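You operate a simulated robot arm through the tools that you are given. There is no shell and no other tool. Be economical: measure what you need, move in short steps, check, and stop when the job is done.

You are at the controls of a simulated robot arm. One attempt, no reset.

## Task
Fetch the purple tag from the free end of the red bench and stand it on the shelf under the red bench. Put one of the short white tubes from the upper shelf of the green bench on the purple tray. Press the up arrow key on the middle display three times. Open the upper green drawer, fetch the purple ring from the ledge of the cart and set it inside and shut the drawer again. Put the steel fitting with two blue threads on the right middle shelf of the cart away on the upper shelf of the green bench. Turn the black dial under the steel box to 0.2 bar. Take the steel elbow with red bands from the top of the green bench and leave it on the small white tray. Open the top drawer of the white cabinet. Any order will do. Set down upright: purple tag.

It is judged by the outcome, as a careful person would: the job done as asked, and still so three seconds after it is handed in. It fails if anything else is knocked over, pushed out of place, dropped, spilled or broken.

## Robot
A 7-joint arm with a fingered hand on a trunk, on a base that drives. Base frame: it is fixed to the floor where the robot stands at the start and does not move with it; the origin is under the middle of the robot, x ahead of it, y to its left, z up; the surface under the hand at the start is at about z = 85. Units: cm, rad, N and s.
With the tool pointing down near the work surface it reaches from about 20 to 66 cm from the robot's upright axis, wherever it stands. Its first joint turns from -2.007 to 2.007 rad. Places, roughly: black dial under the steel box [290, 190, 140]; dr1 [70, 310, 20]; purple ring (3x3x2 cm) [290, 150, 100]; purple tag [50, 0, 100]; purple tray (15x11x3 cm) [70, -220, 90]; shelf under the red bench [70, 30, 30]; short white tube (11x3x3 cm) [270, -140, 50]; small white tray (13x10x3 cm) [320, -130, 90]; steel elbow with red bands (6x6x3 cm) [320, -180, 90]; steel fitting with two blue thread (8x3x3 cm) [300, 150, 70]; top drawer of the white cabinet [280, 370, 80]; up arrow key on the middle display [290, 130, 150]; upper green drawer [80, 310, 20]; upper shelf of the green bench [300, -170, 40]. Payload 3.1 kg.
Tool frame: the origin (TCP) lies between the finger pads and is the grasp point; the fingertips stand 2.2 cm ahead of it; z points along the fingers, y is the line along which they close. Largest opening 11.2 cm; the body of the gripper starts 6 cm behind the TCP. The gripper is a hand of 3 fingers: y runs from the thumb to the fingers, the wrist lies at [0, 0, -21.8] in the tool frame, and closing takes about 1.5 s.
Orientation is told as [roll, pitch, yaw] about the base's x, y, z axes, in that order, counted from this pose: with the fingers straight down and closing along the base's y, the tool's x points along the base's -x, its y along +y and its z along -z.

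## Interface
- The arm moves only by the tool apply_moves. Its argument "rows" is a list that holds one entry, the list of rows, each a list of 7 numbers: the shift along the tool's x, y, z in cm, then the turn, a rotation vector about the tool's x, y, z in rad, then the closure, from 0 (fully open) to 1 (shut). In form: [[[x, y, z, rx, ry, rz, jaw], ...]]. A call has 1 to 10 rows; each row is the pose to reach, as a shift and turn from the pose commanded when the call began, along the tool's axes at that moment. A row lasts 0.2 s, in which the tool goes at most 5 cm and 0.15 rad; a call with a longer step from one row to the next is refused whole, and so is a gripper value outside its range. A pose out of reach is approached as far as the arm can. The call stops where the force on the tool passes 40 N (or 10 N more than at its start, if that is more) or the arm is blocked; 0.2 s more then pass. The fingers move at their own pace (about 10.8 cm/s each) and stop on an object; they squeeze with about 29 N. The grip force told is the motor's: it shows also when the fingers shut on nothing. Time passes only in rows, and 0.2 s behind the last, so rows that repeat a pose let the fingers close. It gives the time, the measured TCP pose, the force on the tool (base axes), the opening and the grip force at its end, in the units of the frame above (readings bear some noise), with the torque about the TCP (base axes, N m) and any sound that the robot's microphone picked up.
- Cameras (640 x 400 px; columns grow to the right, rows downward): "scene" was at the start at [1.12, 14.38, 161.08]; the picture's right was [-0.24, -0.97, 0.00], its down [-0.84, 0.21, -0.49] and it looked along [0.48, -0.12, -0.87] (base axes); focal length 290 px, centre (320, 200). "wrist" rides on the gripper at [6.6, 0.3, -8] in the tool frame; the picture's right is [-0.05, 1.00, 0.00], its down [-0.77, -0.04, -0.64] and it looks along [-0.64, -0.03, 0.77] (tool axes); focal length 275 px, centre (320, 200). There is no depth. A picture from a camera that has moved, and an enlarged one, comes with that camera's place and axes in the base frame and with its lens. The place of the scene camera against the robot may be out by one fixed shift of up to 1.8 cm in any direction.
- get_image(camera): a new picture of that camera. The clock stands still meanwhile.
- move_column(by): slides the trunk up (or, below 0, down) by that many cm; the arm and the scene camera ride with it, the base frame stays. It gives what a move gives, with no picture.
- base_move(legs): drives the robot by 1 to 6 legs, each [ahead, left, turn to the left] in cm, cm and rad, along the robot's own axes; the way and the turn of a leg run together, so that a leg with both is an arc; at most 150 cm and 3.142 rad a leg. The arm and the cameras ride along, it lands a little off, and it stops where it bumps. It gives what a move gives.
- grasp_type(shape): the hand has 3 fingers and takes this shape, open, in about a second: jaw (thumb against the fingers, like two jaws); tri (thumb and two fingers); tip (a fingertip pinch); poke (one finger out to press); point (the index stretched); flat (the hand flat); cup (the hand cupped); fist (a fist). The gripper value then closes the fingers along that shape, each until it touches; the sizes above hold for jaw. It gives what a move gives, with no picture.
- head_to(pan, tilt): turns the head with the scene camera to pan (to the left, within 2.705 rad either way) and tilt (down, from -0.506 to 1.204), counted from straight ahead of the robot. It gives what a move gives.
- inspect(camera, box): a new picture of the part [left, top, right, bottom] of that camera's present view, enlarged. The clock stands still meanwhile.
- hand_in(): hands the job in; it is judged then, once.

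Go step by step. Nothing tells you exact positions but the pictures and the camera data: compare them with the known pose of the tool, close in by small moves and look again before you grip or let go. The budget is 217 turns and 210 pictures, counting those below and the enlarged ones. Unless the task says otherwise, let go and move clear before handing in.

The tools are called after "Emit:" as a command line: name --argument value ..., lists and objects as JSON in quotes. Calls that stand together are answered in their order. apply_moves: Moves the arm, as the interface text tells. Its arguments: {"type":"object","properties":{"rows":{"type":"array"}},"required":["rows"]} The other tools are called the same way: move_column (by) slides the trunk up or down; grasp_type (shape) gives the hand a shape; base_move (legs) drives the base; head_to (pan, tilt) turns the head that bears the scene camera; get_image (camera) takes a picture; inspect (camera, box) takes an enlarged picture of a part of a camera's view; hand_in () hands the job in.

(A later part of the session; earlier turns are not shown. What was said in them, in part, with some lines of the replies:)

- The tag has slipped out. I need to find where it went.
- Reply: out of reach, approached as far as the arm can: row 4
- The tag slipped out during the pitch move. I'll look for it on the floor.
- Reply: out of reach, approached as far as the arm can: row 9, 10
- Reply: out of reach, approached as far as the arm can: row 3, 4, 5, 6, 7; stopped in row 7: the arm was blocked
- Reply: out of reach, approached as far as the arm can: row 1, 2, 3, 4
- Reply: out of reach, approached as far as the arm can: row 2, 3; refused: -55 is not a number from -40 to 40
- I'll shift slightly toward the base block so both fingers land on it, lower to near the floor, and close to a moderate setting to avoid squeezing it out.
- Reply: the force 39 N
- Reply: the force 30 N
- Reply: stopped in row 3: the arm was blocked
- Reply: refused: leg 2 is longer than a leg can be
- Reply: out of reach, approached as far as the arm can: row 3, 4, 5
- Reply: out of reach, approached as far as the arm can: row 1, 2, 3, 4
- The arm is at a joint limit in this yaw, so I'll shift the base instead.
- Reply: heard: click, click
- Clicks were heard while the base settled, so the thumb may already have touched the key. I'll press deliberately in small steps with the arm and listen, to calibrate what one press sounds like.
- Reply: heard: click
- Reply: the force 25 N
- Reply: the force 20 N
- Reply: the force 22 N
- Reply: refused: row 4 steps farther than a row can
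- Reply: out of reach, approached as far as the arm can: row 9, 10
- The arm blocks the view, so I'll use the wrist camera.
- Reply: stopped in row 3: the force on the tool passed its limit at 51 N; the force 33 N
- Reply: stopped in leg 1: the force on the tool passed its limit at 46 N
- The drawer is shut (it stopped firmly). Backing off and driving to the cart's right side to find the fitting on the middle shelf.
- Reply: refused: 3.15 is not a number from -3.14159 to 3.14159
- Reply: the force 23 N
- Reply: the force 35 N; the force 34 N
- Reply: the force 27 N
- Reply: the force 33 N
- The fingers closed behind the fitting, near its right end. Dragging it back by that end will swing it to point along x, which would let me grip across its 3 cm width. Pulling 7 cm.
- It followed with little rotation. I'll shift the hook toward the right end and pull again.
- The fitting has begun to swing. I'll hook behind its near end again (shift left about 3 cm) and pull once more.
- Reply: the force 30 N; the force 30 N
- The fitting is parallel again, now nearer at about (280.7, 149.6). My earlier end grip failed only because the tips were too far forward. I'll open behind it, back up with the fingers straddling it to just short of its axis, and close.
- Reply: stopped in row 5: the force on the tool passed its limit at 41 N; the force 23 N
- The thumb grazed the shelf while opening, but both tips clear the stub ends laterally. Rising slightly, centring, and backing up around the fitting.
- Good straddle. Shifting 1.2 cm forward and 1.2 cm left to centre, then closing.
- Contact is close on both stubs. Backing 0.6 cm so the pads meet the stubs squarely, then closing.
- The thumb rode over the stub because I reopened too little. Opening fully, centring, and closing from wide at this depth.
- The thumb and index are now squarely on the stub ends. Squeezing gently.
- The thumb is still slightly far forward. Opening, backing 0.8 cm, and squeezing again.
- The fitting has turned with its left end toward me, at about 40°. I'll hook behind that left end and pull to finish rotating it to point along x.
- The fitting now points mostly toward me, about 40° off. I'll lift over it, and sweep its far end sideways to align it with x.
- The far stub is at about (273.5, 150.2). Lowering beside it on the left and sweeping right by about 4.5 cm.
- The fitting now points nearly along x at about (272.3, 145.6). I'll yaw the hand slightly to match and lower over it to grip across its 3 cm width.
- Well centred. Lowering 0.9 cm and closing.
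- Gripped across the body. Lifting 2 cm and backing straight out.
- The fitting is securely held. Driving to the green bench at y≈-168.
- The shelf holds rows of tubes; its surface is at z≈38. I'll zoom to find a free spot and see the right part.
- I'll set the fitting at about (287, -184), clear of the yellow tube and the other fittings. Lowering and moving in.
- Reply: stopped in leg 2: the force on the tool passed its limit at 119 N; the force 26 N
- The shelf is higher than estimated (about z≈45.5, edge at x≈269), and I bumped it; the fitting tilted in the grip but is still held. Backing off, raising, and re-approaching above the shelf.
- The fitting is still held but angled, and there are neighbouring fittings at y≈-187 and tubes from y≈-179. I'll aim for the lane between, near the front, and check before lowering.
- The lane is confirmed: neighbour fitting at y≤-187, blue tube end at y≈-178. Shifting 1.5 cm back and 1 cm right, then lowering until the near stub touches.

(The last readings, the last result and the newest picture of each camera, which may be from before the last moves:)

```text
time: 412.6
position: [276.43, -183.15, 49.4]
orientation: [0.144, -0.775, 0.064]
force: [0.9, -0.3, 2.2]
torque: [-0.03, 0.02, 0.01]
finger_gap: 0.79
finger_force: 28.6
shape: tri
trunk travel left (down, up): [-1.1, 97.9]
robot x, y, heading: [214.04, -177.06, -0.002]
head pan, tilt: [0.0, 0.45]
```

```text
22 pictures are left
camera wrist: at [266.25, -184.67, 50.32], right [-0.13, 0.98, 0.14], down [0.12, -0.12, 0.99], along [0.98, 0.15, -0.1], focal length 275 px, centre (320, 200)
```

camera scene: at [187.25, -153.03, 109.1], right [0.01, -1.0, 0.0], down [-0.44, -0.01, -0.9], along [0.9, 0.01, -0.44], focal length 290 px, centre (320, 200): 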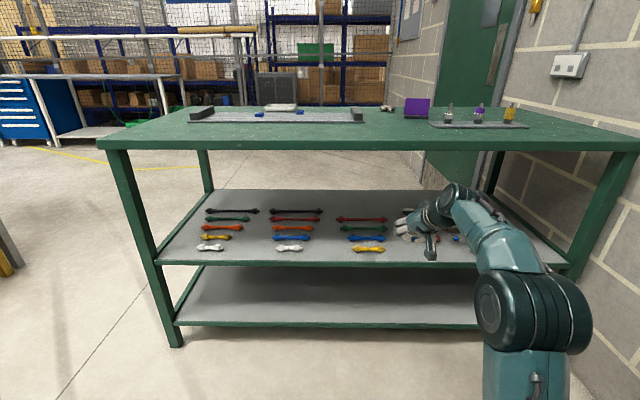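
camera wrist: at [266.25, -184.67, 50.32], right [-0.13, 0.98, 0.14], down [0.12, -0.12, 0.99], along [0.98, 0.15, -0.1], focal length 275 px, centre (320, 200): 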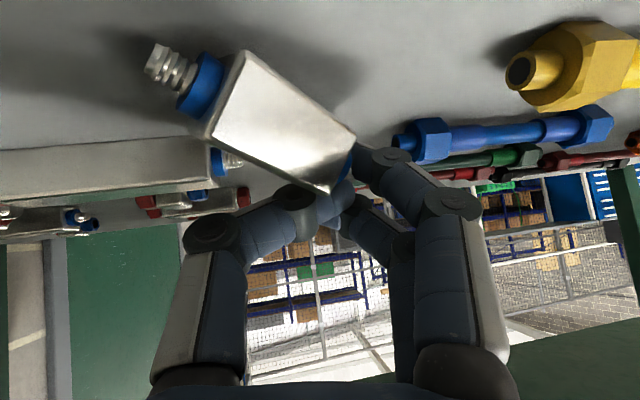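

The near end touches the shelf, with neighbours clear. Pressing down a little to flatten it, then opening just enough.

Emit:
apply_moves --rows '[[[0.4, 0, 0.4, 0, 0, 0, 0.85], [0.8, 0, 0.8, 0, 0, 0, 0.85], [1.0, 0, 1.0, 0, 0, 0, 0.8]]]'

Emit:
apply_moves --rows '[[[0, 0, 0, 0, 0, 0, 0.75], [0, 0, 0, 0, 0, 0, 0.7], [0, 0, 0, 0, 0, 0, 0.65], [0, 0, 0, 0, 0, 0, 0.6], [0, 0, 0, 0, 0, 0, 0.6]]]'

Emit:
get_image --camera "wrist"

```text
time: 413.4
position: [276.38, -183.03, 47.85]
orientation: [0.144, -0.774, 0.065]
force: [0.9, 0.5, -0.5]
torque: [-0.01, 0.02, 0.02]
finger_gap: 2.08
finger_force: 0.3
shape: tri
trunk travel left (down, up): [-1.1, 97.9]
robot x, y, heading: [214.22, -176.94, -0.004]
head pan, tilt: [0.0, 0.45]
```

```text
time: 414.6
position: [276.51, -182.92, 47.84]
orientation: [0.144, -0.775, 0.064]
force: [-0.1, -0.1, -0.9]
torque: [-0.02, -0.02, -0.03]
finger_gap: 4.2
finger_force: 0.0
shape: jaw
trunk travel left (down, up): [-1.1, 97.9]
robot x, y, heading: [214.31, -177.27, -0.006]
head pan, tilt: [0.0, 0.45]
```

```text
21 pictures are left
camera wrist: at [266.24, -184.54, 48.91], right [-0.13, 0.98, 0.14], down [0.12, -0.12, 0.99], along [0.98, 0.15, -0.1], focal length 275 px, centre (320, 200)
```

wrist: 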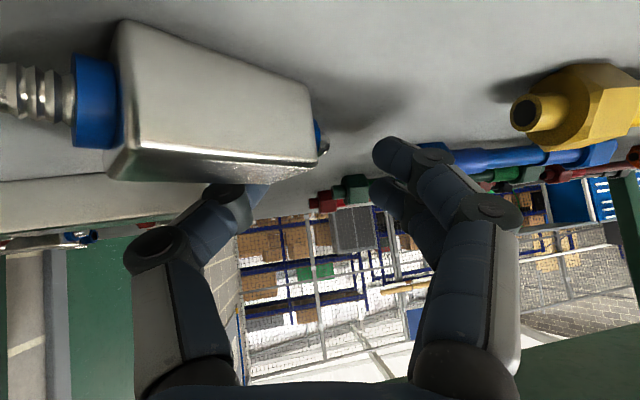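

The fitting lies flat on the upper shelf. Retreating: up, back, then raising the trunk to deal with the elbow on the bench top.

Emit:
apply_moves --rows '[[[-2, 0, -2, 0, 0, 0, 0.6], [-4, 0, -4, 0, 0, 0, 0.6], [-6, 0, -6, 0, 0, 0, 0.6]]]'

Emit:
base_move --legs '[[-32, 0, 0]]'

Emit:
move_column --by 40

Emit:
move_column --by 30

Emit:
inspect --camera "scene" --box '[200, 130, 440, 280]'

```text
time: 415.4
position: [276.68, -183.86, 56.27]
orientation: [0.144, -0.774, 0.065]
force: [0.1, 0.0, -1.0]
torque: [-0.01, 0.0, -0.04]
finger_gap: 4.21
finger_force: 0.0
shape: jaw
trunk travel left (down, up): [-1.1, 97.9]
robot x, y, heading: [214.13, -177.14, -0.006]
head pan, tilt: [0.0, 0.45]
```

```text
time: 417.6
position: [244.86, -183.68, 56.21]
orientation: [0.145, -0.775, 0.065]
force: [-0.2, 0.3, -0.4]
torque: [-0.03, -0.02, 0.0]
finger_gap: 4.18
finger_force: 0.1
shape: jaw
trunk travel left (down, up): [-1.1, 97.9]
robot x, y, heading: [182.39, -177.04, -0.002]
head pan, tilt: [0.0, 0.45]
```

```text
time: 421.4
position: [244.79, -183.61, 96.34]
orientation: [0.146, -0.775, 0.067]
force: [0.2, 0.3, 0.9]
torque: [-0.01, -0.01, -0.02]
finger_gap: 4.21
finger_force: 0.2
shape: jaw
trunk travel left (down, up): [-41.1, 57.9]
robot x, y, heading: [182.16, -177.12, 0.004]
head pan, tilt: [0.0, 0.45]
```

```text
time: 424.4
position: [244.83, -183.7, 126.28]
orientation: [0.145, -0.774, 0.066]
force: [0.1, 0.7, -0.7]
torque: [0.02, 0.02, -0.01]
finger_gap: 4.17
finger_force: 0.0
shape: jaw
trunk travel left (down, up): [-71.1, 27.9]
robot x, y, heading: [182.22, -177.39, 0.004]
head pan, tilt: [0.0, 0.45]
```

```text
2.67 times, centred on (320, 205) of scene
camera zoom: at [186.4, -161.13, 162.1], right [0.0, -1.0, 0.0], down [-0.44, 0.0, -0.9], along [0.9, 0.0, -0.44], focal length 772 px, centre (320, 187)
```

zoom: 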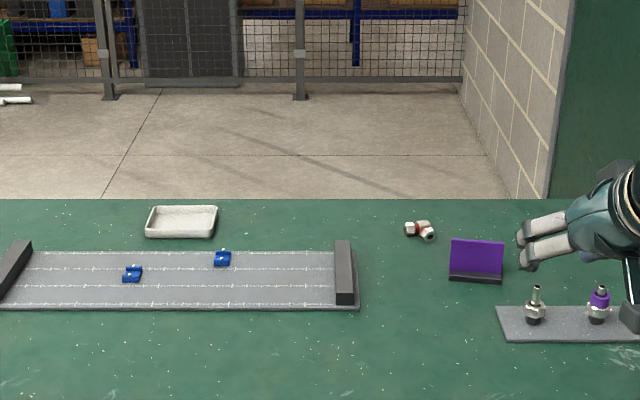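

The elbow is at about (314, -180), behind and left of a small purple plate; the white tray is at about (317, -135). I'll straighten the hand, drive in at height, and look with the wrist camera.

Emit:
apply_moves --rows '[[[0, 0, 0, 0.1, 0, 0.03, 0.4], [0, 0, 0, 0.21, 0, 0.06, 0.4]]]'

Emit:
base_move --legs '[[50, 4, 0]]'

Emit:
move_column --by -16

Emit:
get_image --camera "wrist"

```text
time: 425.0
position: [244.9, -183.54, 126.31]
orientation: [-0.008, -0.77, -0.017]
force: [0.1, 0.2, -0.9]
torque: [-0.01, -0.01, 0.02]
finger_gap: 6.31
finger_force: 0.1
shape: jaw
trunk travel left (down, up): [-71.1, 27.9]
robot x, y, heading: [182.21, -177.09, -0.001]
head pan, tilt: [0.0, 0.45]
```

```text
time: 427.9
position: [294.29, -179.3, 126.3]
orientation: [-0.007, -0.772, -0.012]
force: [-0.8, 0.0, -0.1]
torque: [-0.01, 0.0, -0.02]
finger_gap: 6.3
finger_force: 0.0
shape: jaw
trunk travel left (down, up): [-71.1, 27.9]
robot x, y, heading: [231.72, -172.78, 0.01]
head pan, tilt: [0.0, 0.45]
```

```text
time: 429.7
position: [294.33, -179.32, 110.25]
orientation: [-0.006, -0.772, -0.011]
force: [0.0, -0.5, -0.1]
torque: [-0.03, -0.02, 0.01]
finger_gap: 6.34
finger_force: 0.1
shape: jaw
trunk travel left (down, up): [-55.1, 43.9]
robot x, y, heading: [232.04, -172.87, -0.002]
head pan, tilt: [0.0, 0.45]
```

```text
19 pictures are left
camera wrist: at [283.95, -178.83, 111.37], right [0.05, 1.0, 0.03], down [0.11, -0.03, 0.99], along [0.99, -0.05, -0.11], focal length 275 px, centre (320, 200)
```

wrist: 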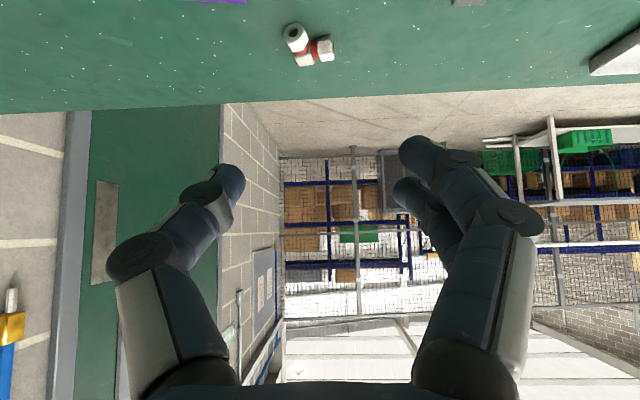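

The elbow's one leg points toward me at about (311, -182), and I can grip across it. Extending forward and down to z≈98.

Emit:
base_move --legs '[[4, 0, 0]]'

Emit:
apply_moves --rows '[[[-2.4, -1, 2.4, 0, 0, 0, 0.4], [-4.8, -2, 4.8, 0, 0, 0, 0.4], [-7, -2.7, 7.2, 0, 0, 0, 0.4], [-4, -2.7, 10.2, 0, 0, 0, 0.4], [-1.5, -2.7, 13, 0, 0, 0, 0.4], [1.1, -2.7, 16, 0, 0, 0, 0.4]]]'

Emit:
get_image --camera "wrist"

```text
time: 430.6
position: [298.31, -179.37, 110.24]
orientation: [-0.007, -0.77, -0.012]
force: [0.6, -0.1, -1.0]
torque: [-0.02, 0.01, 0.0]
finger_gap: 6.31
finger_force: 0.1
shape: jaw
trunk travel left (down, up): [-55.1, 43.9]
robot x, y, heading: [236.06, -172.84, 0.002]
head pan, tilt: [0.0, 0.45]
```

```text
time: 432.0
position: [308.69, -182.26, 98.08]
orientation: [-0.007, -0.772, -0.012]
force: [-0.2, -0.2, -0.3]
torque: [-0.05, 0.01, -0.01]
finger_gap: 6.31
finger_force: 0.1
shape: jaw
out of reach, approached as far as the arm can: row 3
trunk travel left (down, up): [-55.1, 43.9]
robot x, y, heading: [235.82, -173.17, 0.005]
head pan, tilt: [0.0, 0.45]
```

```text
18 pictures are left
camera wrist: at [298.21, -181.68, 99.11], right [0.05, 1.0, 0.03], down [0.11, -0.03, 0.99], along [0.99, -0.05, -0.11], focal length 275 px, centre (320, 200)
```

wrist: 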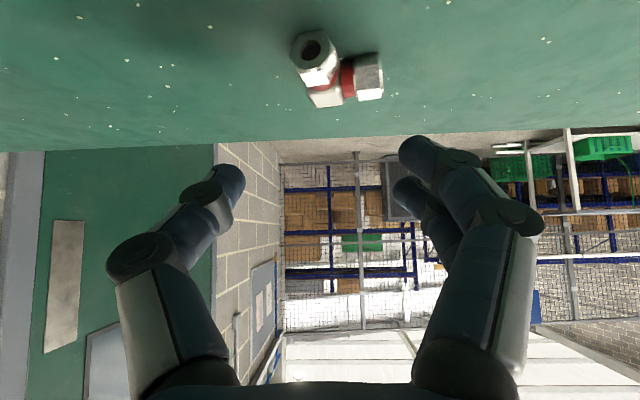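

The elbow's near leg is at about (313.8, -182.7) on a table near z≈87.5. Lowering over it.

Emit:
apply_moves --rows '[[[-0.3, -0.2, 2.8, 0, 0, 0, 0.42], [1.0, -0.4, 4.4, 0, 0, 0, 0.42], [2.0, -0.4, 5.6, 0, 0, 0, 0.42]]]'

Emit:
apply_moves --rows '[[[0.35, 0, 0.35, 0, 0, 0, 0.42], [0.7, 0, 0.7, 0, 0, 0, 0.42]]]'

Emit:
get_image --camera "wrist"

```text
time: 432.8
position: [311.05, -182.86, 92.7]
orientation: [-0.007, -0.771, -0.011]
force: [0.7, 0.4, 0.1]
torque: [-0.01, -0.03, 0.0]
finger_gap: 6.21
finger_force: 0.1
shape: jaw
trunk travel left (down, up): [-55.1, 43.9]
robot x, y, heading: [235.86, -172.99, 0.002]
head pan, tilt: [0.0, 0.45]
```

```text
time: 433.4
position: [310.89, -182.69, 91.7]
orientation: [-0.008, -0.771, -0.011]
force: [0.2, -1.0, 0.5]
torque: [0.0, 0.02, -0.01]
finger_gap: 6.18
finger_force: 0.1
shape: jaw
trunk travel left (down, up): [-55.1, 43.9]
robot x, y, heading: [236.18, -172.79, 0.006]
head pan, tilt: [0.0, 0.45]
```

```text
17 pictures are left
camera wrist: at [300.63, -182.23, 92.72], right [0.05, 1.0, 0.03], down [0.11, -0.03, 0.99], along [0.99, -0.05, -0.11], focal length 275 px, centre (320, 200)
```

wrist: 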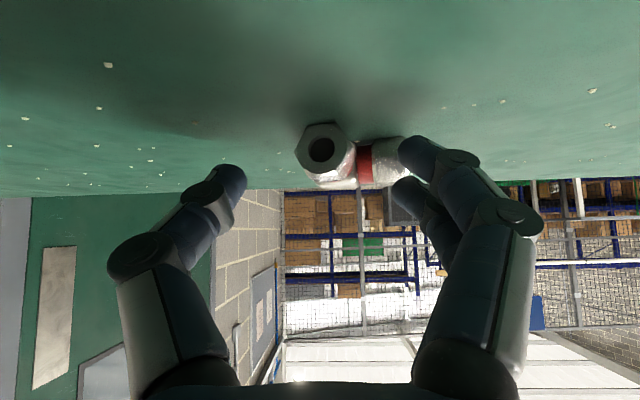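

The tips are still about 3 cm short in x. Advancing 3 cm, down 0.7 cm, and closing.

Emit:
apply_moves --rows '[[[-1.0, 0.1, 1.0, 0, 0, 0, 0.42], [-1.9, 0.1, 2.0, 0, 0, 0, 0.42], [-1.6, 0.1, 2.65, 0, 0, 0, 0.45], [-1.6, 0.1, 2.65, 0, 0, 0, 0.6], [-1.6, 0.1, 2.65, 0, 0, 0, 0.75], [-1.6, 0.1, 2.65, 0, 0, 0, 0.85], [-1.6, 0.1, 2.65, 0, 0, 0, 0.85]]]'

Emit:
get_image --camera "wrist"

```text
time: 435.0
position: [313.93, -182.67, 90.92]
orientation: [-0.006, -0.774, -0.013]
force: [1.4, 0.0, 1.9]
torque: [-0.03, -0.11, 0.03]
finger_gap: 1.71
finger_force: 28.6
shape: tri
trunk travel left (down, up): [-55.1, 43.9]
robot x, y, heading: [235.83, -172.6, 0.006]
head pan, tilt: [0.0, 0.45]
```

```text
16 pictures are left
camera wrist: at [303.67, -182.24, 91.99], right [0.05, 1.0, 0.03], down [0.11, -0.03, 0.99], along [0.99, -0.05, -0.11], focal length 275 px, centre (320, 200)
```

wrist: 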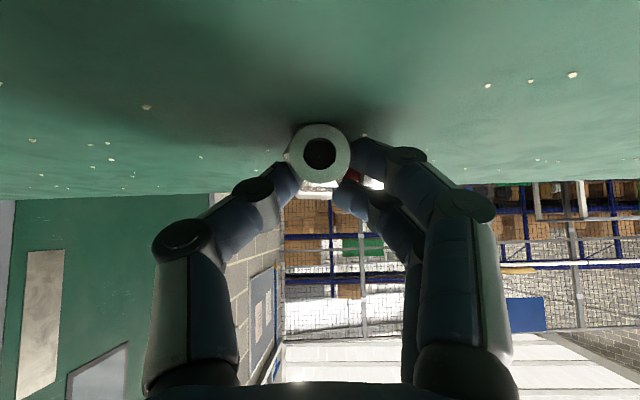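

The elbow is gripped. Raising with the trunk and driving sideways toward the white tray.

Emit:
move_column --by 13

Emit:
base_move --legs '[[0, 46.5, -0.006]]'

Emit:
get_image --camera "wrist"

```text
time: 436.6
position: [314.04, -182.73, 103.67]
orientation: [-0.006, -0.771, -0.014]
force: [-0.4, 0.0, -0.9]
torque: [-0.03, -0.01, -0.03]
finger_gap: 1.68
finger_force: 29.2
shape: tri
trunk travel left (down, up): [-68.1, 30.9]
robot x, y, heading: [236.18, -172.94, 0.005]
head pan, tilt: [0.0, 0.45]
```

```text
time: 439.4
position: [313.91, -136.41, 103.85]
orientation: [-0.006, -0.773, -0.017]
force: [0.3, 0.3, -0.7]
torque: [-0.05, 0.01, -0.01]
finger_gap: 1.69
finger_force: 28.8
shape: tri
trunk travel left (down, up): [-68.1, 30.9]
robot x, y, heading: [235.82, -126.61, 0.003]
head pan, tilt: [0.0, 0.45]
```

```text
15 pictures are left
camera wrist: at [303.58, -135.9, 104.95], right [0.06, 1.0, 0.03], down [0.11, -0.03, 0.99], along [0.99, -0.05, -0.11], focal length 275 px, centre (320, 200)
```

wrist: 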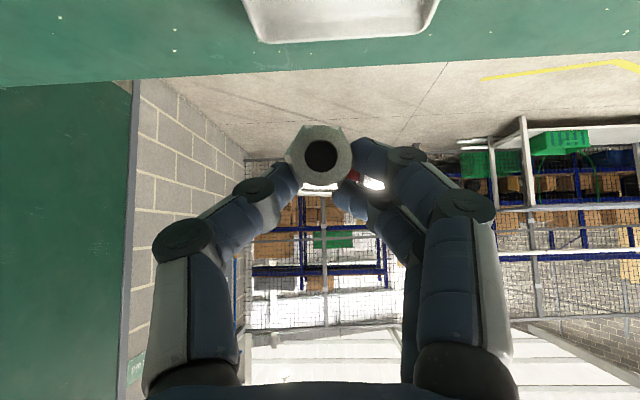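

The tray centre is at about (318, -135) and the elbow is nearly above it. Moving 2.5 cm forward and lowering.

Emit:
apply_moves --rows '[[[-0.9, 0.2, 0.9, 0, 0, 0, 0.85], [-1.75, 0.3, 1.8, 0, 0, 0, 0.85]]]'

Emit:
move_column --by -10.5

Emit:
get_image --camera "wrist"

```text
time: 440.0
position: [315.97, -136.0, 103.84]
orientation: [-0.006, -0.77, -0.017]
force: [-0.6, -0.2, -0.7]
torque: [-0.01, 0.01, 0.0]
finger_gap: 1.68
finger_force: 28.7
shape: tri
out of reach, approached as far as the arm can: row 2
trunk travel left (down, up): [-68.1, 30.9]
robot x, y, heading: [235.91, -126.19, -0.0]
head pan, tilt: [0.0, 0.45]
```

```text
time: 441.4
position: [315.82, -136.07, 93.27]
orientation: [-0.006, -0.771, -0.019]
force: [-0.4, -0.8, -0.7]
torque: [-0.01, 0.03, -0.02]
finger_gap: 1.66
finger_force: 29.0
shape: tri
trunk travel left (down, up): [-57.6, 41.4]
robot x, y, heading: [235.76, -126.57, 0.001]
head pan, tilt: [0.0, 0.45]
```

```text
14 pictures are left
camera wrist: at [305.53, -135.59, 94.37], right [0.06, 1.0, 0.03], down [0.11, -0.03, 0.99], along [0.99, -0.05, -0.11], focal length 275 px, centre (320, 200)
```

wrist: 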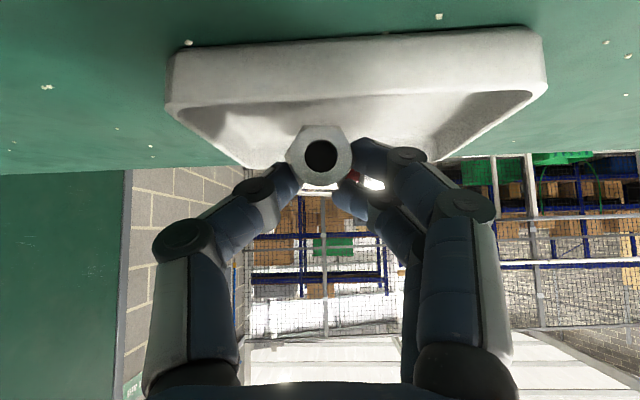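

The elbow is over the tray's interior. Lowering in small steps until light contact.

Emit:
move_column --by -0.8

Emit:
move_column --by -0.5

Emit:
move_column --by -0.3

```text
time: 441.9
position: [315.89, -136.14, 92.44]
orientation: [-0.008, -0.771, -0.018]
force: [0.4, -0.3, -1.5]
torque: [0.01, 0.03, 0.0]
finger_gap: 1.65
finger_force: 28.9
shape: tri
trunk travel left (down, up): [-56.8, 42.2]
robot x, y, heading: [235.9, -126.23, 0.002]
head pan, tilt: [0.0, 0.45]
```

```text
time: 442.5
position: [315.84, -136.07, 92.02]
orientation: [-0.006, -0.772, -0.017]
force: [0.0, 0.3, -0.8]
torque: [0.0, 0.01, 0.01]
finger_gap: 1.67
finger_force: 28.9
shape: tri
trunk travel left (down, up): [-56.3, 42.7]
robot x, y, heading: [235.59, -126.27, 0.001]
head pan, tilt: [0.0, 0.45]
```

```text
time: 443.0
position: [315.98, -136.14, 91.63]
orientation: [-0.008, -0.772, -0.017]
force: [0.5, 0.3, -0.3]
torque: [-0.01, 0.0, -0.02]
finger_gap: 1.68
finger_force: 29.4
shape: tri
trunk travel left (down, up): [-56.0, 43.0]
robot x, y, heading: [236.05, -126.27, 0.004]
head pan, tilt: [0.0, 0.45]
```

Still no contact. Continuing down in fine steps.

Emit:
move_column --by -0.3

Emit:
move_column --by -0.3

```text
time: 443.5
position: [315.83, -136.06, 91.5]
orientation: [-0.007, -0.773, -0.015]
force: [-0.2, -0.3, 2.3]
torque: [-0.04, -0.12, 0.0]
finger_gap: 1.7
finger_force: 28.9
shape: tri
trunk travel left (down, up): [-55.7, 43.3]
robot x, y, heading: [235.67, -126.44, -0.001]
head pan, tilt: [0.0, 0.45]
```

```text
time: 444.0
position: [315.77, -135.99, 91.37]
orientation: [-0.009, -0.777, -0.014]
force: [1.4, 0.8, 10.4]
torque: [-0.08, -0.2, 0.05]
finger_gap: 1.7
finger_force: 29.2
shape: tri
trunk travel left (down, up): [-55.4, 43.6]
robot x, y, heading: [236.17, -126.19, 0.003]
head pan, tilt: [0.0, 0.45]
```

The elbow rests on the tray floor (contact ahead of the TCP). Opening and rising.

Emit:
apply_moves --rows '[[[0, 0, 0, 0, 0, 0, 0.75], [0, 0, 0, 0, 0, 0, 0.65], [0, 0, 0, 0, 0, 0, 0.55], [0, 0, 0, 0, 0, 0, 0.55]]]'

Emit:
move_column --by 14

Emit:
base_move --legs '[[-14, 0, 0]]'

Emit:
get_image --camera "wrist"

```text
time: 445.0
position: [315.84, -136.08, 91.05]
orientation: [-0.008, -0.769, -0.018]
force: [-0.2, -0.6, 2.2]
torque: [0.02, -0.03, 0.01]
finger_gap: 4.62
finger_force: 0.0
shape: jaw
trunk travel left (down, up): [-55.4, 43.6]
robot x, y, heading: [235.51, -126.51, -0.001]
head pan, tilt: [0.0, 0.45]
```

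```text
time: 446.7
position: [315.87, -136.16, 105.02]
orientation: [-0.005, -0.771, -0.019]
force: [-0.8, 0.0, 0.0]
torque: [-0.02, -0.01, -0.01]
finger_gap: 4.68
finger_force: 0.0
shape: jaw
trunk travel left (down, up): [-69.4, 29.6]
robot x, y, heading: [235.85, -126.69, -0.001]
head pan, tilt: [0.0, 0.45]
```

```text
time: 448.0
position: [301.65, -136.15, 105.08]
orientation: [-0.005, -0.773, -0.016]
force: [-0.1, -1.0, 0.2]
torque: [-0.01, -0.04, 0.0]
finger_gap: 4.7
finger_force: 0.0
shape: jaw
trunk travel left (down, up): [-69.4, 29.6]
robot x, y, heading: [221.59, -126.07, -0.005]
head pan, tilt: [0.0, 0.45]
```

```text
13 pictures are left
camera wrist: at [291.28, -135.6, 106.24], right [0.06, 1.0, 0.03], down [0.11, -0.03, 0.99], along [0.99, -0.05, -0.11], focal length 275 px, centre (320, 200)
```

wrist: 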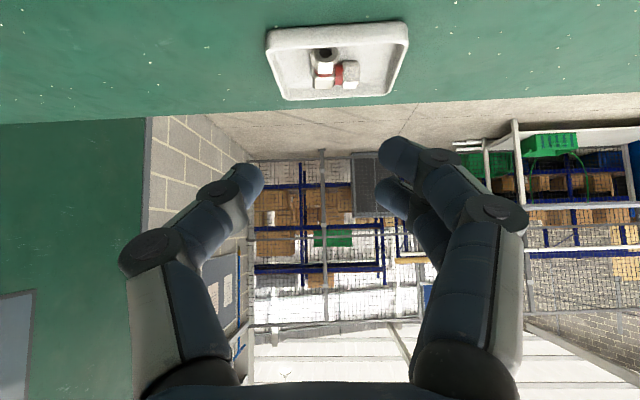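

The elbow sits in the white tray. Last item is the white tube on the upper shelf at about (275, -141). I'll back out, lower, pitch the hand nearly down and roll it 90° so the fingers close fore-and-aft across the tube.

Emit:
base_move --legs '[[-45, -5.5, 0]]'

Emit:
move_column --by -30

Emit:
apply_moves --rows '[[[4, 0, -1.7, 0, 0.085, 0, 0.4], [8, 0, -3.4, 0, 0.17, 0, 0.4], [12, 0, -5.1, 0, 0.255, 0, 0.4], [16, 0, -6.8, 0, 0.34, 0, 0.4], [20, 0, -8.5, 0, 0.425, 0, 0.4], [24, 0, -10.2, 0, 0.51, 0, 0.4], [28, 0, -11.8, 0, 0.6, 0, 0.4]]]'

Emit:
apply_moves --rows '[[[0, 0, 0, 0, 0, 0.15, 0.4], [0, 0, 0, 0, 0, 0.3, 0.4], [0, 0, 0, 0, 0, 0.45, 0.4], [0, 0, 0, 0, 0, 0.6, 0.4], [0, 0, 0, 0, 0, 0.75, 0.4], [0, 0, 0, 0, 0, 0.9, 0.4], [0, 0, 0, 0, 0, 1.05, 0.4], [0, 0, 0, 0, 0, 1.2, 0.4], [0, 0, 0, 0, 0, 1.35, 0.4], [0, 0, 0, 0, 0, 1.5, 0.4]]]'

Emit:
inspect --camera "scene" --box '[120, 170, 440, 330]'

```text
time: 450.8
position: [256.99, -141.33, 105.08]
orientation: [-0.006, -0.771, -0.014]
force: [0.4, 0.5, -0.3]
torque: [-0.01, 0.01, -0.03]
finger_gap: 4.73
finger_force: 0.0
shape: jaw
trunk travel left (down, up): [-69.4, 29.6]
robot x, y, heading: [176.73, -131.65, 0.007]
head pan, tilt: [0.0, 0.45]
```

```text
time: 453.8
position: [256.87, -141.35, 75.16]
orientation: [-0.007, -0.769, -0.014]
force: [-0.3, 0.2, -0.4]
torque: [-0.04, -0.02, 0.0]
finger_gap: 4.71
finger_force: 0.1
shape: jaw
trunk travel left (down, up): [-39.4, 59.6]
robot x, y, heading: [176.8, -131.96, 0.001]
head pan, tilt: [0.0, 0.45]
```

```text
time: 455.4
position: [228.67, -140.96, 63.91]
orientation: [-0.003, -0.171, -0.018]
force: [0.1, -0.6, 0.8]
torque: [0.03, 0.01, 0.02]
finger_gap: 6.27
finger_force: 0.1
shape: jaw
trunk travel left (down, up): [-39.4, 59.6]
robot x, y, heading: [176.7, -132.12, -0.0]
head pan, tilt: [0.0, 0.45]
```

```text
time: 457.6
position: [228.74, -140.78, 63.88]
orientation: [0.17, -0.017, -1.521]
force: [0.2, -1.0, 0.7]
torque: [-0.02, 0.01, 0.0]
finger_gap: 6.29
finger_force: 0.1
shape: jaw
trunk travel left (down, up): [-39.4, 59.6]
robot x, y, heading: [176.89, -131.98, 0.001]
head pan, tilt: [0.0, 0.45]
```

```text
2.00 times, centred on (280, 250) of scene
camera zoom: at [180.72, -115.95, 130.4], right [0.0, -1.0, 0.0], down [-0.44, 0.0, -0.9], along [0.9, 0.0, -0.44], focal length 579 px, centre (400, 100)
```

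zoom: 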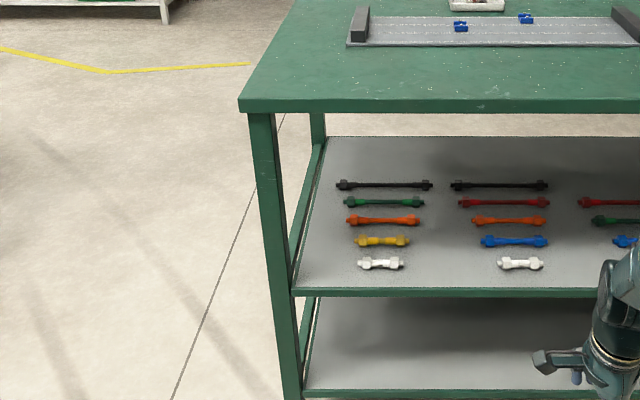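

The second white tube is at about (274–276, -141). Lowering to z≈52.5 (clear of the tubes, wrist under the bench top) and driving in.

Emit:
move_column --by -11.3

Emit:
base_move --legs '[[38, 0, 0]]'

Emit:
get_image --camera "wrist"

```text
time: 459.0
position: [228.53, -140.95, 52.77]
orientation: [0.17, -0.016, -1.52]
force: [-0.3, -0.2, 0.4]
torque: [-0.02, 0.0, -0.01]
finger_gap: 6.3
finger_force: 0.0
shape: jaw
trunk travel left (down, up): [-28.1, 70.9]
robot x, y, heading: [177.17, -131.89, 0.004]
head pan, tilt: [0.0, 0.45]
```

```text
time: 461.4
position: [266.51, -140.81, 52.69]
orientation: [0.171, -0.019, -1.519]
force: [-0.5, 0.5, 0.6]
torque: [0.04, 0.0, 0.02]
finger_gap: 6.31
finger_force: 0.0
shape: jaw
trunk travel left (down, up): [-28.1, 70.9]
robot x, y, heading: [214.61, -131.61, 0.002]
head pan, tilt: [0.0, 0.45]
```

```text
11 pictures are left
camera wrist: at [265.07, -134.06, 60.53], right [0.99, 0.01, 0.17], down [-0.1, -0.77, 0.63], along [0.14, -0.64, -0.75], focal length 275 px, centre (320, 200)
```

wrist: 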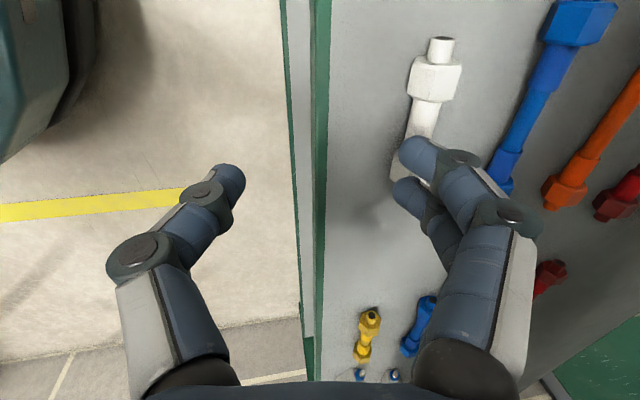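

The tube's centre is at (273.1, -141), lying along y. Moving over it and descending to light contact.

Emit:
apply_moves --rows '[[[0, 3, 0, 0, 0, 0, 0.42], [-0.2, 6.1, -1.0, 0, 0, 0, 0.42], [-0.2, 5.8, 1.2, 0, 0, 0, 0.42], [-0.2, 5.6, 2.2, 0, 0, 0, 0.42], [-0.2, 5.5, 2.8, 0, 0, 0, 0.42]]]'

Emit:
get_image --camera "wrist"

```text
time: 462.6
position: [272.36, -140.73, 50.87]
orientation: [0.172, -0.017, -1.52]
force: [-0.5, 0.2, -0.1]
torque: [-0.01, 0.02, -0.03]
finger_gap: 6.2
finger_force: 0.0
shape: jaw
trunk travel left (down, up): [-28.1, 70.9]
robot x, y, heading: [214.97, -132.08, 0.007]
head pan, tilt: [0.0, 0.45]
```

```text
10 pictures are left
camera wrist: at [271.01, -133.98, 58.72], right [0.99, 0.01, 0.17], down [-0.1, -0.77, 0.63], along [0.14, -0.64, -0.75], focal length 275 px, centre (320, 200)
```

wrist: 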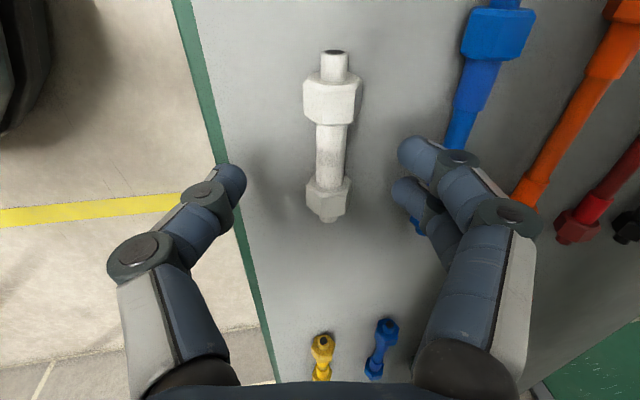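

Nicely centred. I'll narrow the opening to stay clear of the neighbouring blue tube, lower the last 1.8 cm, and close.

Emit:
apply_moves --rows '[[[0, 0.4, 0, 0, 0, 0, 0.55], [0, 0.4, 0, 0, 0, 0, 0.55], [0, 0.4, 0.8, 0, 0, 0, 0.55], [0, 0.4, 1.5, 0, 0, 0, 0.55], [0, 0.4, 1.9, 0, 0, 0, 0.55]]]'

Emit:
apply_moves --rows '[[[0, 0, 0, 0, 0, 0, 0.7], [0, 0, 0, 0, 0, 0, 0.85], [0, 0, 0, 0, 0, 0, 1], [0, 0, 0, 0, 0, 0, 1], [0, 0, 0, 0, 0, 0, 1]]]'

Emit:
get_image --camera "wrist"

```text
time: 463.8
position: [273.16, -140.75, 49.04]
orientation: [0.17, -0.018, -1.521]
force: [0.2, -0.3, 0.5]
torque: [0.0, -0.01, 0.04]
finger_gap: 4.81
finger_force: 0.1
shape: jaw
trunk travel left (down, up): [-28.1, 70.9]
robot x, y, heading: [214.88, -131.53, 0.009]
head pan, tilt: [0.0, 0.45]
```

```text
time: 465.0
position: [272.98, -140.7, 49.09]
orientation: [0.17, -0.019, -1.518]
force: [0.1, -0.8, -0.7]
torque: [-0.04, 0.02, -0.02]
finger_gap: 0.03
finger_force: 29.2
shape: tri
trunk travel left (down, up): [-28.1, 70.9]
robot x, y, heading: [214.95, -131.84, -0.004]
head pan, tilt: [0.0, 0.45]
```

```text
9 pictures are left
camera wrist: at [271.67, -134.0, 56.9], right [0.99, 0.01, 0.17], down [-0.1, -0.77, 0.63], along [0.14, -0.64, -0.75], focal length 275 px, centre (320, 200)
```

wrist: 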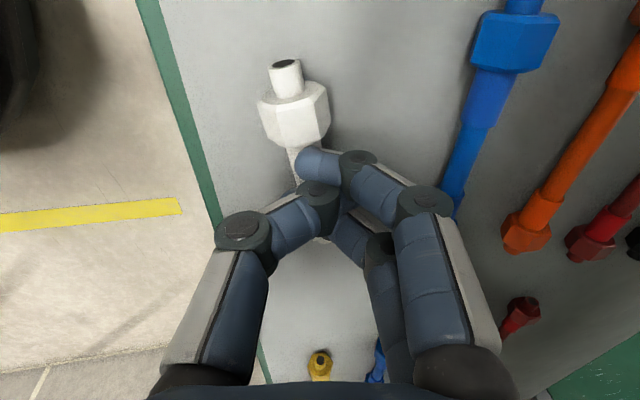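

The fingers closed just above the tube's thin middle. Opening, going 0.9 cm lower and 0.6 cm back, and closing again.

Emit:
apply_moves --rows '[[[0, -0.3, -0.8, 0, 0, 0, 0.7], [0, -0.6, -0.8, 0, 0, 0, 0.52], [0, -0.6, -0.8, 0, 0, 0, 0.52], [0, -0.6, 0.3, 0, 0, 0, 0.52], [0, -0.6, 0.7, 0, 0, 0, 0.52], [0, -0.6, 1.0, 0, 0, 0, 0.52]]]'

Emit:
apply_moves --rows '[[[0, 0, 0, 0, 0, 0, 0.7], [0, 0, 0, 0, 0, 0, 0.8], [0, 0, 0, 0, 0, 0, 0.9], [0, 0, 0, 0, 0, 0, 0.9], [0, 0, 0, 0, 0, 0, 0.9]]]'

Emit:
get_image --camera "wrist"

```text
time: 466.4
position: [272.62, -140.77, 47.98]
orientation: [0.172, -0.018, -1.52]
force: [-0.1, -1.0, 0.0]
torque: [0.0, 0.02, 0.01]
finger_gap: 5.05
finger_force: 0.1
shape: jaw
trunk travel left (down, up): [-28.1, 70.9]
robot x, y, heading: [214.46, -131.9, 0.007]
head pan, tilt: [0.0, 0.45]
```

```text
time: 467.6
position: [272.67, -140.73, 48.09]
orientation: [0.172, -0.018, -1.518]
force: [0.9, -0.3, 0.3]
torque: [0.0, 0.02, -0.02]
finger_gap: 1.11
finger_force: 0.0
shape: tri
trunk travel left (down, up): [-28.1, 70.9]
robot x, y, heading: [214.51, -132.15, 0.003]
head pan, tilt: [0.0, 0.45]
```

```text
8 pictures are left
camera wrist: at [271.27, -134.04, 55.83], right [0.99, 0.01, 0.17], down [-0.1, -0.77, 0.63], along [0.14, -0.64, -0.75], focal length 275 px, centre (320, 200)
```

wrist: 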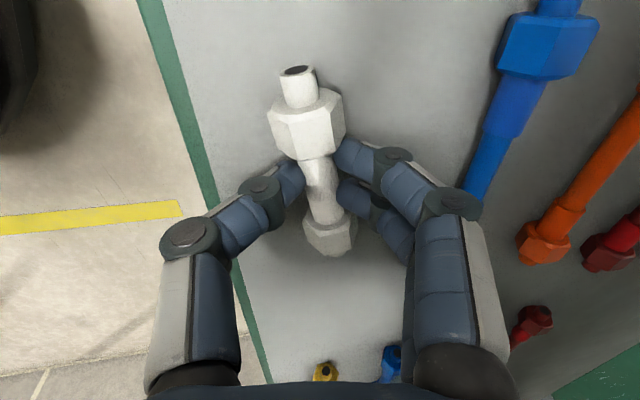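

The fingers are around the tube's middle. Squeezing, then lifting slightly; I'll use the gap and force readings to confirm the hold.

Emit:
apply_moves --rows '[[[0, 0, 0.3, 0, 0, 0, 0.85], [0, 0, 0.5, 0, 0, 0, 0.95], [0, 0, 0.5, 0, 0, 0, 1], [0, 0, 0.5, 0, 0, 0, 1], [0, 0, 0.5, 0, 0, 0, 1]]]'

Emit:
apply_moves --rows '[[[0, 0, -1, 0, 0, 0, 1], [0, 0, -2.5, 0, 0, 0, 1]]]'

Emit:
get_image --camera "wrist"

```text
time: 468.8
position: [272.73, -140.71, 47.57]
orientation: [0.171, -0.016, -1.519]
force: [0.1, -1.5, 3.8]
torque: [-0.01, -0.04, -0.01]
finger_gap: 0.83
finger_force: 28.7
shape: tri
trunk travel left (down, up): [-28.1, 70.9]
robot x, y, heading: [214.3, -131.55, 0.003]
head pan, tilt: [0.0, 0.45]
```

```text
time: 469.4
position: [272.35, -140.69, 49.92]
orientation: [0.169, -0.018, -1.519]
force: [-1.0, -0.5, -0.4]
torque: [0.03, 0.01, 0.01]
finger_gap: 0.81
finger_force: 29.5
shape: tri
trunk travel left (down, up): [-28.1, 70.9]
robot x, y, heading: [214.8, -132.04, -0.001]
head pan, tilt: [0.0, 0.45]
```

```text
7 pictures are left
camera wrist: at [270.94, -134.0, 57.75], right [0.99, 0.01, 0.17], down [-0.1, -0.77, 0.63], along [0.13, -0.64, -0.75], focal length 275 px, centre (320, 200)
```

wrist: 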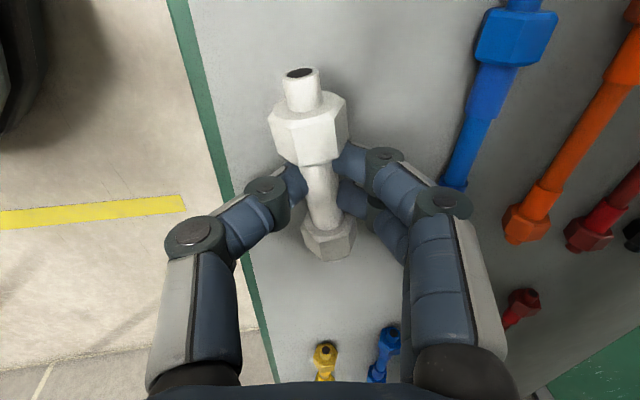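

The tube is held. Backing out, raising, and driving to the black table facing it.

Emit:
apply_moves --rows '[[[0, 0, -1.5, 0, 0, 0, 1], [0, 0, -3, 0, 0, 0, 1]]]'

Emit:
base_move --legs '[[-42, 0, 0]]'

Emit:
move_column --by 40

Emit:
move_column --by 25

Emit:
base_move --legs '[[-93, 0, 0], [0, 0, -1.571]]'

Emit:
head_to --pan 0.0 --tilt 0.8

Emit:
get_image --camera "scene"

```text
time: 470.0
position: [271.86, -140.74, 53.02]
orientation: [0.17, -0.017, -1.519]
force: [-0.3, -0.2, -0.6]
torque: [-0.01, 0.02, 0.02]
finger_gap: 0.78
finger_force: 28.7
shape: tri
trunk travel left (down, up): [-28.1, 70.9]
robot x, y, heading: [215.0, -132.04, 0.001]
head pan, tilt: [0.0, 0.45]
```

```text
time: 472.6
position: [229.77, -140.65, 53.05]
orientation: [0.171, -0.019, -1.517]
force: [-0.2, -1.6, -1.1]
torque: [-0.04, -0.03, -0.02]
finger_gap: 0.82
finger_force: 29.1
shape: tri
trunk travel left (down, up): [-28.1, 70.9]
robot x, y, heading: [172.65, -131.99, 0.006]
head pan, tilt: [0.0, 0.45]
```

```text
time: 476.4
position: [229.74, -140.68, 92.89]
orientation: [0.171, -0.018, -1.517]
force: [-0.1, 0.3, -0.4]
torque: [-0.04, 0.01, 0.02]
finger_gap: 0.81
finger_force: 28.8
shape: tri
trunk travel left (down, up): [-68.1, 30.9]
robot x, y, heading: [172.67, -132.07, 0.005]
head pan, tilt: [0.0, 0.45]
```

```text
time: 479.0
position: [229.82, -140.68, 117.91]
orientation: [0.17, -0.017, -1.517]
force: [0.0, 0.3, -0.3]
torque: [-0.02, 0.01, 0.02]
finger_gap: 0.8
finger_force: 29.0
shape: tri
trunk travel left (down, up): [-93.1, 5.9]
robot x, y, heading: [172.69, -131.92, 0.01]
head pan, tilt: [0.0, 0.45]
```

```text
time: 487.7
position: [69.99, -189.14, 117.95]
orientation: [0.171, -0.018, -3.09]
force: [0.1, -0.1, -0.4]
torque: [0.01, 0.0, 0.02]
finger_gap: 0.79
finger_force: 28.7
shape: tri
trunk travel left (down, up): [-93.1, 5.9]
robot x, y, heading: [78.85, -132.09, -1.571]
head pan, tilt: [0.0, 0.45]
```

```text
time: 488.5
position: [69.94, -189.08, 117.98]
orientation: [0.171, -0.018, -3.092]
force: [0.3, 0.3, -0.1]
torque: [-0.04, -0.02, -0.01]
finger_gap: 0.79
finger_force: 28.8
shape: tri
trunk travel left (down, up): [-93.1, 5.9]
robot x, y, heading: [79.36, -131.56, -1.569]
head pan, tilt: [0.0, 0.799]
```

```text
6 pictures are left
camera scene: at [94.91, -133.43, 181.06], right [-1.0, 0.0, 0.0], down [0.0, 0.72, -0.7], along [0.0, -0.7, -0.72], focal length 290 px, centre (320, 200)
```

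scene: 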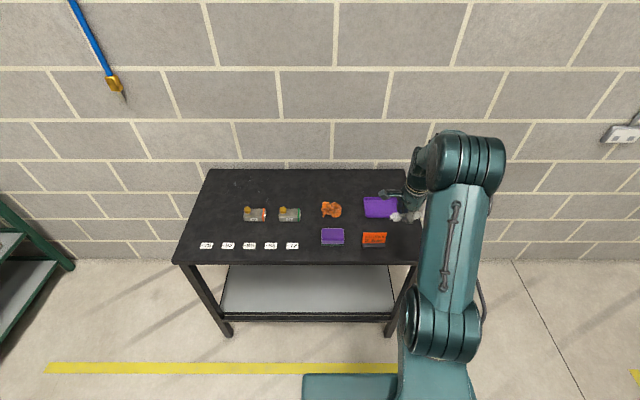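

The purple tray's centre is at about (68.5, -220). Moving ahead over it and lowering partway.

Emit:
base_move --legs '[[27.5, -1.2, 0]]'

Emit:
apply_moves --rows '[[[0, 1.7, 0, 0, 0, 0, 1], [0, 3.2, 0, 0, 0, 0, 1]]]'

Emit:
move_column --by -17

Emit:
get_image --camera "wrist"

```text
time: 490.5
position: [68.75, -216.49, 118.0]
orientation: [0.17, -0.017, -3.094]
force: [0.9, 0.0, -1.3]
torque: [0.0, -0.01, 0.01]
finger_gap: 0.79
finger_force: 29.2
shape: tri
trunk travel left (down, up): [-93.1, 5.9]
robot x, y, heading: [78.05, -159.76, -1.573]
head pan, tilt: [0.0, 0.799]
```

```text
time: 491.1
position: [68.86, -219.76, 118.38]
orientation: [0.169, -0.017, -3.092]
force: [-1.1, 0.3, -1.4]
torque: [0.0, -0.04, -0.02]
finger_gap: 0.79
finger_force: 28.8
shape: tri
trunk travel left (down, up): [-93.1, 5.9]
robot x, y, heading: [77.52, -159.68, -1.574]
head pan, tilt: [0.0, 0.799]
```

```text
time: 493.0
position: [68.96, -219.79, 101.54]
orientation: [0.171, -0.017, -3.093]
force: [-0.5, 0.5, -1.1]
torque: [-0.03, -0.02, 0.01]
finger_gap: 0.8
finger_force: 28.9
shape: tri
trunk travel left (down, up): [-76.1, 22.9]
robot x, y, heading: [77.59, -159.4, -1.573]
head pan, tilt: [0.0, 0.799]
```

```text
5 pictures are left
camera wrist: at [75.62, -218.33, 109.32], right [0.0, -0.99, 0.17], down [-0.77, 0.11, 0.63], along [-0.64, -0.13, -0.75], focal length 275 px, centre (320, 200)
```

wrist: 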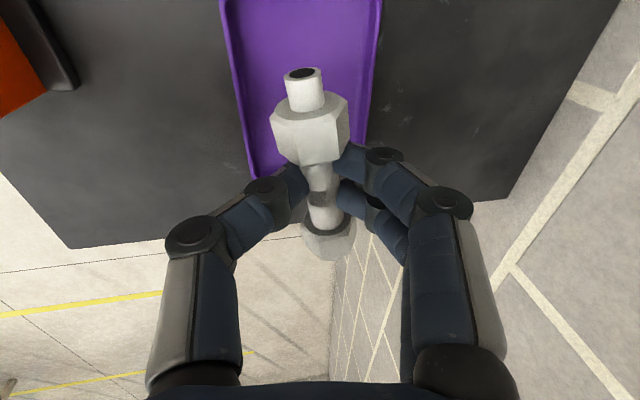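

Aligned within about 1.5 cm. Correcting the offset and lowering until contact.

Emit:
apply_moves --rows '[[[0.8, 0.5, 0, 0, 0, 0, 1], [1.5, 0.9, 0, 0, 0, 0, 1]]]'

Emit:
move_column --by -8

Emit:
move_column --by -1

Emit:
move_column --by -0.7

Emit:
move_column --by -0.5

```text
time: 493.6
position: [70.39, -220.63, 101.65]
orientation: [0.172, -0.016, -3.093]
force: [0.3, -0.6, -0.6]
torque: [0.01, 0.03, -0.02]
finger_gap: 0.75
finger_force: 28.6
shape: tri
trunk travel left (down, up): [-76.1, 22.9]
robot x, y, heading: [77.97, -159.23, -1.564]
head pan, tilt: [0.0, 0.799]
```

```text
time: 494.8
position: [70.53, -220.54, 93.65]
orientation: [0.172, -0.017, -3.093]
force: [-0.1, 0.0, -1.2]
torque: [0.02, 0.0, -0.01]
finger_gap: 0.79
finger_force: 28.8
shape: tri
trunk travel left (down, up): [-68.1, 30.9]
robot x, y, heading: [77.92, -159.54, -1.571]
head pan, tilt: [0.0, 0.799]
```

```text
time: 495.3
position: [70.42, -220.51, 92.72]
orientation: [0.172, -0.017, -3.093]
force: [0.3, 0.1, -0.7]
torque: [-0.03, 0.0, -0.02]
finger_gap: 0.76
finger_force: 28.6
shape: tri
trunk travel left (down, up): [-67.1, 31.9]
robot x, y, heading: [78.02, -159.42, -1.576]
head pan, tilt: [0.0, 0.799]
```

```text
time: 495.9
position: [70.4, -220.54, 91.9]
orientation: [0.172, -0.019, -3.093]
force: [-0.4, 0.3, -0.6]
torque: [0.0, -0.01, 0.02]
finger_gap: 0.78
finger_force: 28.8
shape: tri
trunk travel left (down, up): [-66.4, 32.6]
robot x, y, heading: [77.99, -159.36, -1.57]
head pan, tilt: [0.0, 0.799]
```

```text
time: 496.4
position: [70.47, -220.53, 91.51]
orientation: [0.172, -0.016, -3.092]
force: [0.3, -0.1, -1.1]
torque: [0.01, 0.01, -0.01]
finger_gap: 0.79
finger_force: 29.0
shape: tri
trunk travel left (down, up): [-65.9, 33.1]
robot x, y, heading: [77.99, -159.89, -1.574]
head pan, tilt: [0.0, 0.799]
```

No contact yet. Continuing down gently.

Emit:
move_column --by -0.5

Emit:
move_column --by -0.5

Emit:
move_column --by -0.4

```text
time: 497.0
position: [70.42, -220.48, 91.08]
orientation: [0.171, -0.016, -3.093]
force: [-0.3, 0.1, -1.3]
torque: [0.0, -0.02, 0.02]
finger_gap: 0.79
finger_force: 28.8
shape: tri
trunk travel left (down, up): [-65.4, 33.6]
robot x, y, heading: [77.4, -159.67, -1.568]
head pan, tilt: [0.0, 0.799]
```

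```text
time: 497.5
position: [70.38, -220.62, 90.57]
orientation: [0.171, -0.017, -3.093]
force: [0.1, -1.0, -0.4]
torque: [0.02, 0.0, 0.0]
finger_gap: 0.77
finger_force: 28.8
shape: tri
trunk travel left (down, up): [-64.9, 34.1]
robot x, y, heading: [77.54, -159.6, -1.568]
head pan, tilt: [0.0, 0.799]
```

```text
time: 498.1
position: [70.44, -220.58, 90.1]
orientation: [0.171, -0.017, -3.094]
force: [0.0, -0.4, -1.0]
torque: [-0.03, 0.0, -0.01]
finger_gap: 0.79
finger_force: 29.1
shape: tri
trunk travel left (down, up): [-64.5, 34.5]
robot x, y, heading: [77.96, -159.35, -1.575]
head pan, tilt: [0.0, 0.799]
```

Still none; a picture to judge the remaining height.

Emit:
get_image --camera "wrist"

```text
4 pictures are left
camera wrist: at [77.17, -219.15, 97.86], right [0.0, -0.99, 0.17], down [-0.77, 0.11, 0.63], along [-0.64, -0.13, -0.75], focal length 275 px, centre (320, 200)
```

wrist: 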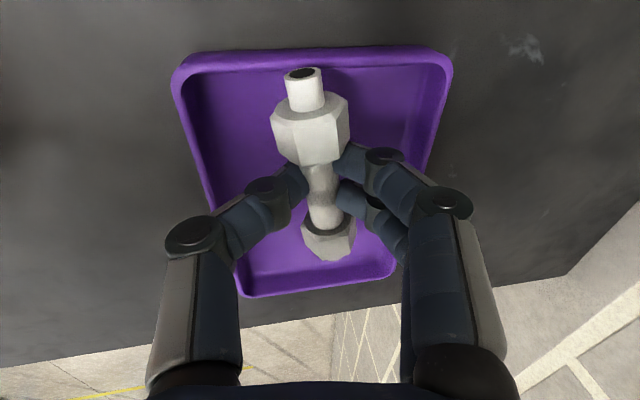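

The tube is centred over the tray but still a few centimetres above its floor. Continuing down.

Emit:
move_column --by -1.5

Emit:
move_column --by -0.8

Emit:
move_column --by -0.5

Emit:
move_column --by -0.4

```text
time: 498.7
position: [70.46, -220.51, 88.63]
orientation: [0.173, -0.017, -3.093]
force: [-1.2, -0.9, 5.1]
torque: [0.02, -0.09, -0.03]
finger_gap: 0.8
finger_force: 29.3
shape: tri
trunk travel left (down, up): [-63.0, 36.0]
robot x, y, heading: [77.65, -159.59, -1.568]
head pan, tilt: [0.0, 0.799]
```

```text
time: 499.2
position: [70.58, -220.59, 87.51]
orientation: [0.167, -0.015, -3.092]
force: [-0.7, 1.2, -3.3]
torque: [0.01, 0.02, -0.02]
finger_gap: 0.24
finger_force: 29.0
shape: tri
trunk travel left (down, up): [-62.2, 36.8]
robot x, y, heading: [77.59, -159.65, -1.571]
head pan, tilt: [0.0, 0.799]
```

```text
time: 499.8
position: [70.48, -220.51, 87.32]
orientation: [0.171, -0.017, -3.093]
force: [0.8, -0.1, -1.2]
torque: [0.01, -0.01, -0.01]
finger_gap: 0.24
finger_force: 28.7
shape: tri
trunk travel left (down, up): [-61.7, 37.3]
robot x, y, heading: [77.77, -159.79, -1.569]
head pan, tilt: [0.0, 0.799]
```

```text
time: 500.3
position: [70.48, -220.65, 87.01]
orientation: [0.178, -0.018, -3.093]
force: [-0.2, -5.3, 18.1]
torque: [-0.05, -0.11, -0.04]
finger_gap: 0.3
finger_force: 29.0
shape: tri
trunk travel left (down, up): [-61.3, 37.7]
robot x, y, heading: [77.72, -159.22, -1.572]
head pan, tilt: [0.0, 0.799]
```

The tube is resting on the tray floor. Easing up, opening, and rising.

Emit:
move_column --by 0.4

Emit:
apply_moves --rows '[[[0, 0, 0, 0, 0, 0, 0.8], [0, 0, 0, 0, 0, 0, 0.65], [0, 0, 0, 0, 0, 0, 0.55], [0, 0, 0, 0, 0, 0, 0.55], [0, 0, -1.5, 0, 0, 0, 0.55], [0, 0, -4, 0, 0, 0, 0.55]]]'

Emit:
move_column --by 20

Emit:
get_image --camera "wrist"

```text
time: 500.9
position: [70.49, -220.41, 87.15]
orientation: [0.168, -0.016, -3.092]
force: [0.0, -1.1, 0.3]
torque: [0.01, -0.01, 0.0]
finger_gap: 0.26
finger_force: 28.6
shape: tri
trunk travel left (down, up): [-61.7, 37.3]
robot x, y, heading: [77.91, -159.52, -1.573]
head pan, tilt: [0.0, 0.799]
```

```text
time: 502.2
position: [70.52, -219.8, 91.25]
orientation: [0.168, -0.017, -3.093]
force: [0.4, -0.8, 0.6]
torque: [0.03, 0.01, 0.04]
finger_gap: 4.72
finger_force: 0.1
shape: jaw
trunk travel left (down, up): [-61.7, 37.3]
robot x, y, heading: [77.63, -159.71, -1.572]
head pan, tilt: [0.0, 0.799]
```

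```text
time: 504.4
position: [70.42, -219.98, 111.21]
orientation: [0.173, -0.015, -3.093]
force: [-0.6, -0.7, -0.8]
torque: [-0.01, 0.01, -0.03]
finger_gap: 4.74
finger_force: 0.1
shape: jaw
trunk travel left (down, up): [-81.7, 17.3]
robot x, y, heading: [77.84, -159.9, -1.571]
head pan, tilt: [0.0, 0.799]
```

```text
3 pictures are left
camera wrist: at [77.17, -218.51, 119.01], right [0.0, -0.99, 0.17], down [-0.77, 0.11, 0.63], along [-0.64, -0.13, -0.75], focal length 275 px, centre (320, 200)
```

wrist: 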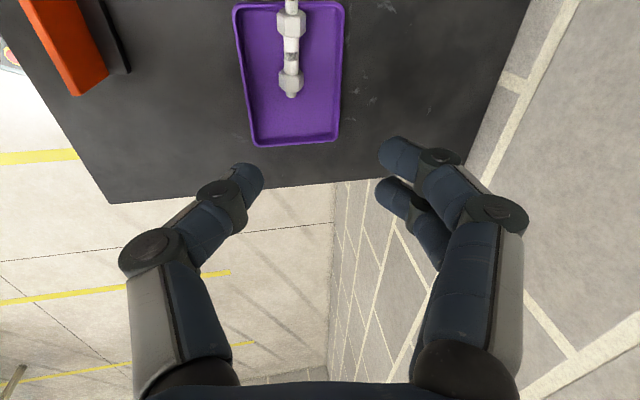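

The tube lies in the tray. Backing away and doing a final check from the head camera.

Emit:
base_move --legs '[[-35, 0, 0]]'

Emit:
inspect --camera "scene" --box '[340, 90, 460, 180]'

```text
time: 506.7
position: [70.62, -184.84, 111.18]
orientation: [0.17, -0.017, -3.092]
force: [-0.8, 0.6, 0.3]
torque: [0.02, -0.01, 0.02]
finger_gap: 4.71
finger_force: 0.0
shape: jaw
trunk travel left (down, up): [-81.7, 17.3]
robot x, y, heading: [77.9, -124.74, -1.566]
head pan, tilt: [0.0, 0.799]
```

```text
4.44 times, centred on (400, 135) of scene
camera zoom: at [93.69, -125.78, 169.66], right [-1.0, 0.0, 0.0], down [0.0, 0.72, -0.7], along [0.0, -0.7, -0.72], focal length 1287 px, centre (-36, 489)
```

zoom: 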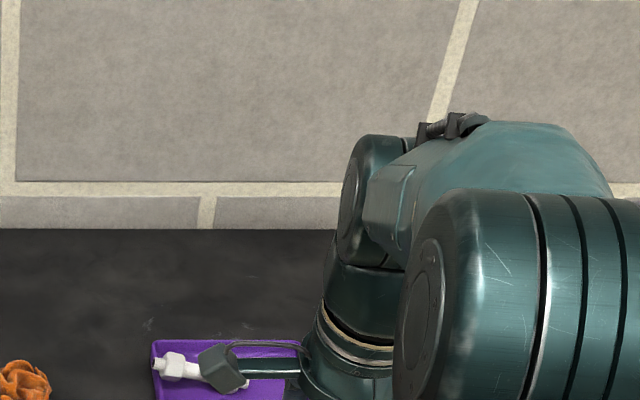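

The tube lies in the purple tray and the hand is clear, so I'm handing in.

Emit:
hand_in

```text
The job is handed in.
```

The job is handed in. Seven tasks are finished and checked by camera. I can't confirm the up-arrow count, because the display stays blank: I count three presses from the clicks, two of them made while the base was settling.

Three mishaps along the way:
- **Purple tag:** it slipped out of the hand twice, once onto the bench and once onto the floor, before I stood it upright on the shelf.
- **Green bench:** I bumped the shelf edge while carrying the fitting. I saw nothing displaced, but the fitting lies only about 2 cm from the shelf's front edge.
- **White tube:** one end is close to the rim of the purple tray.
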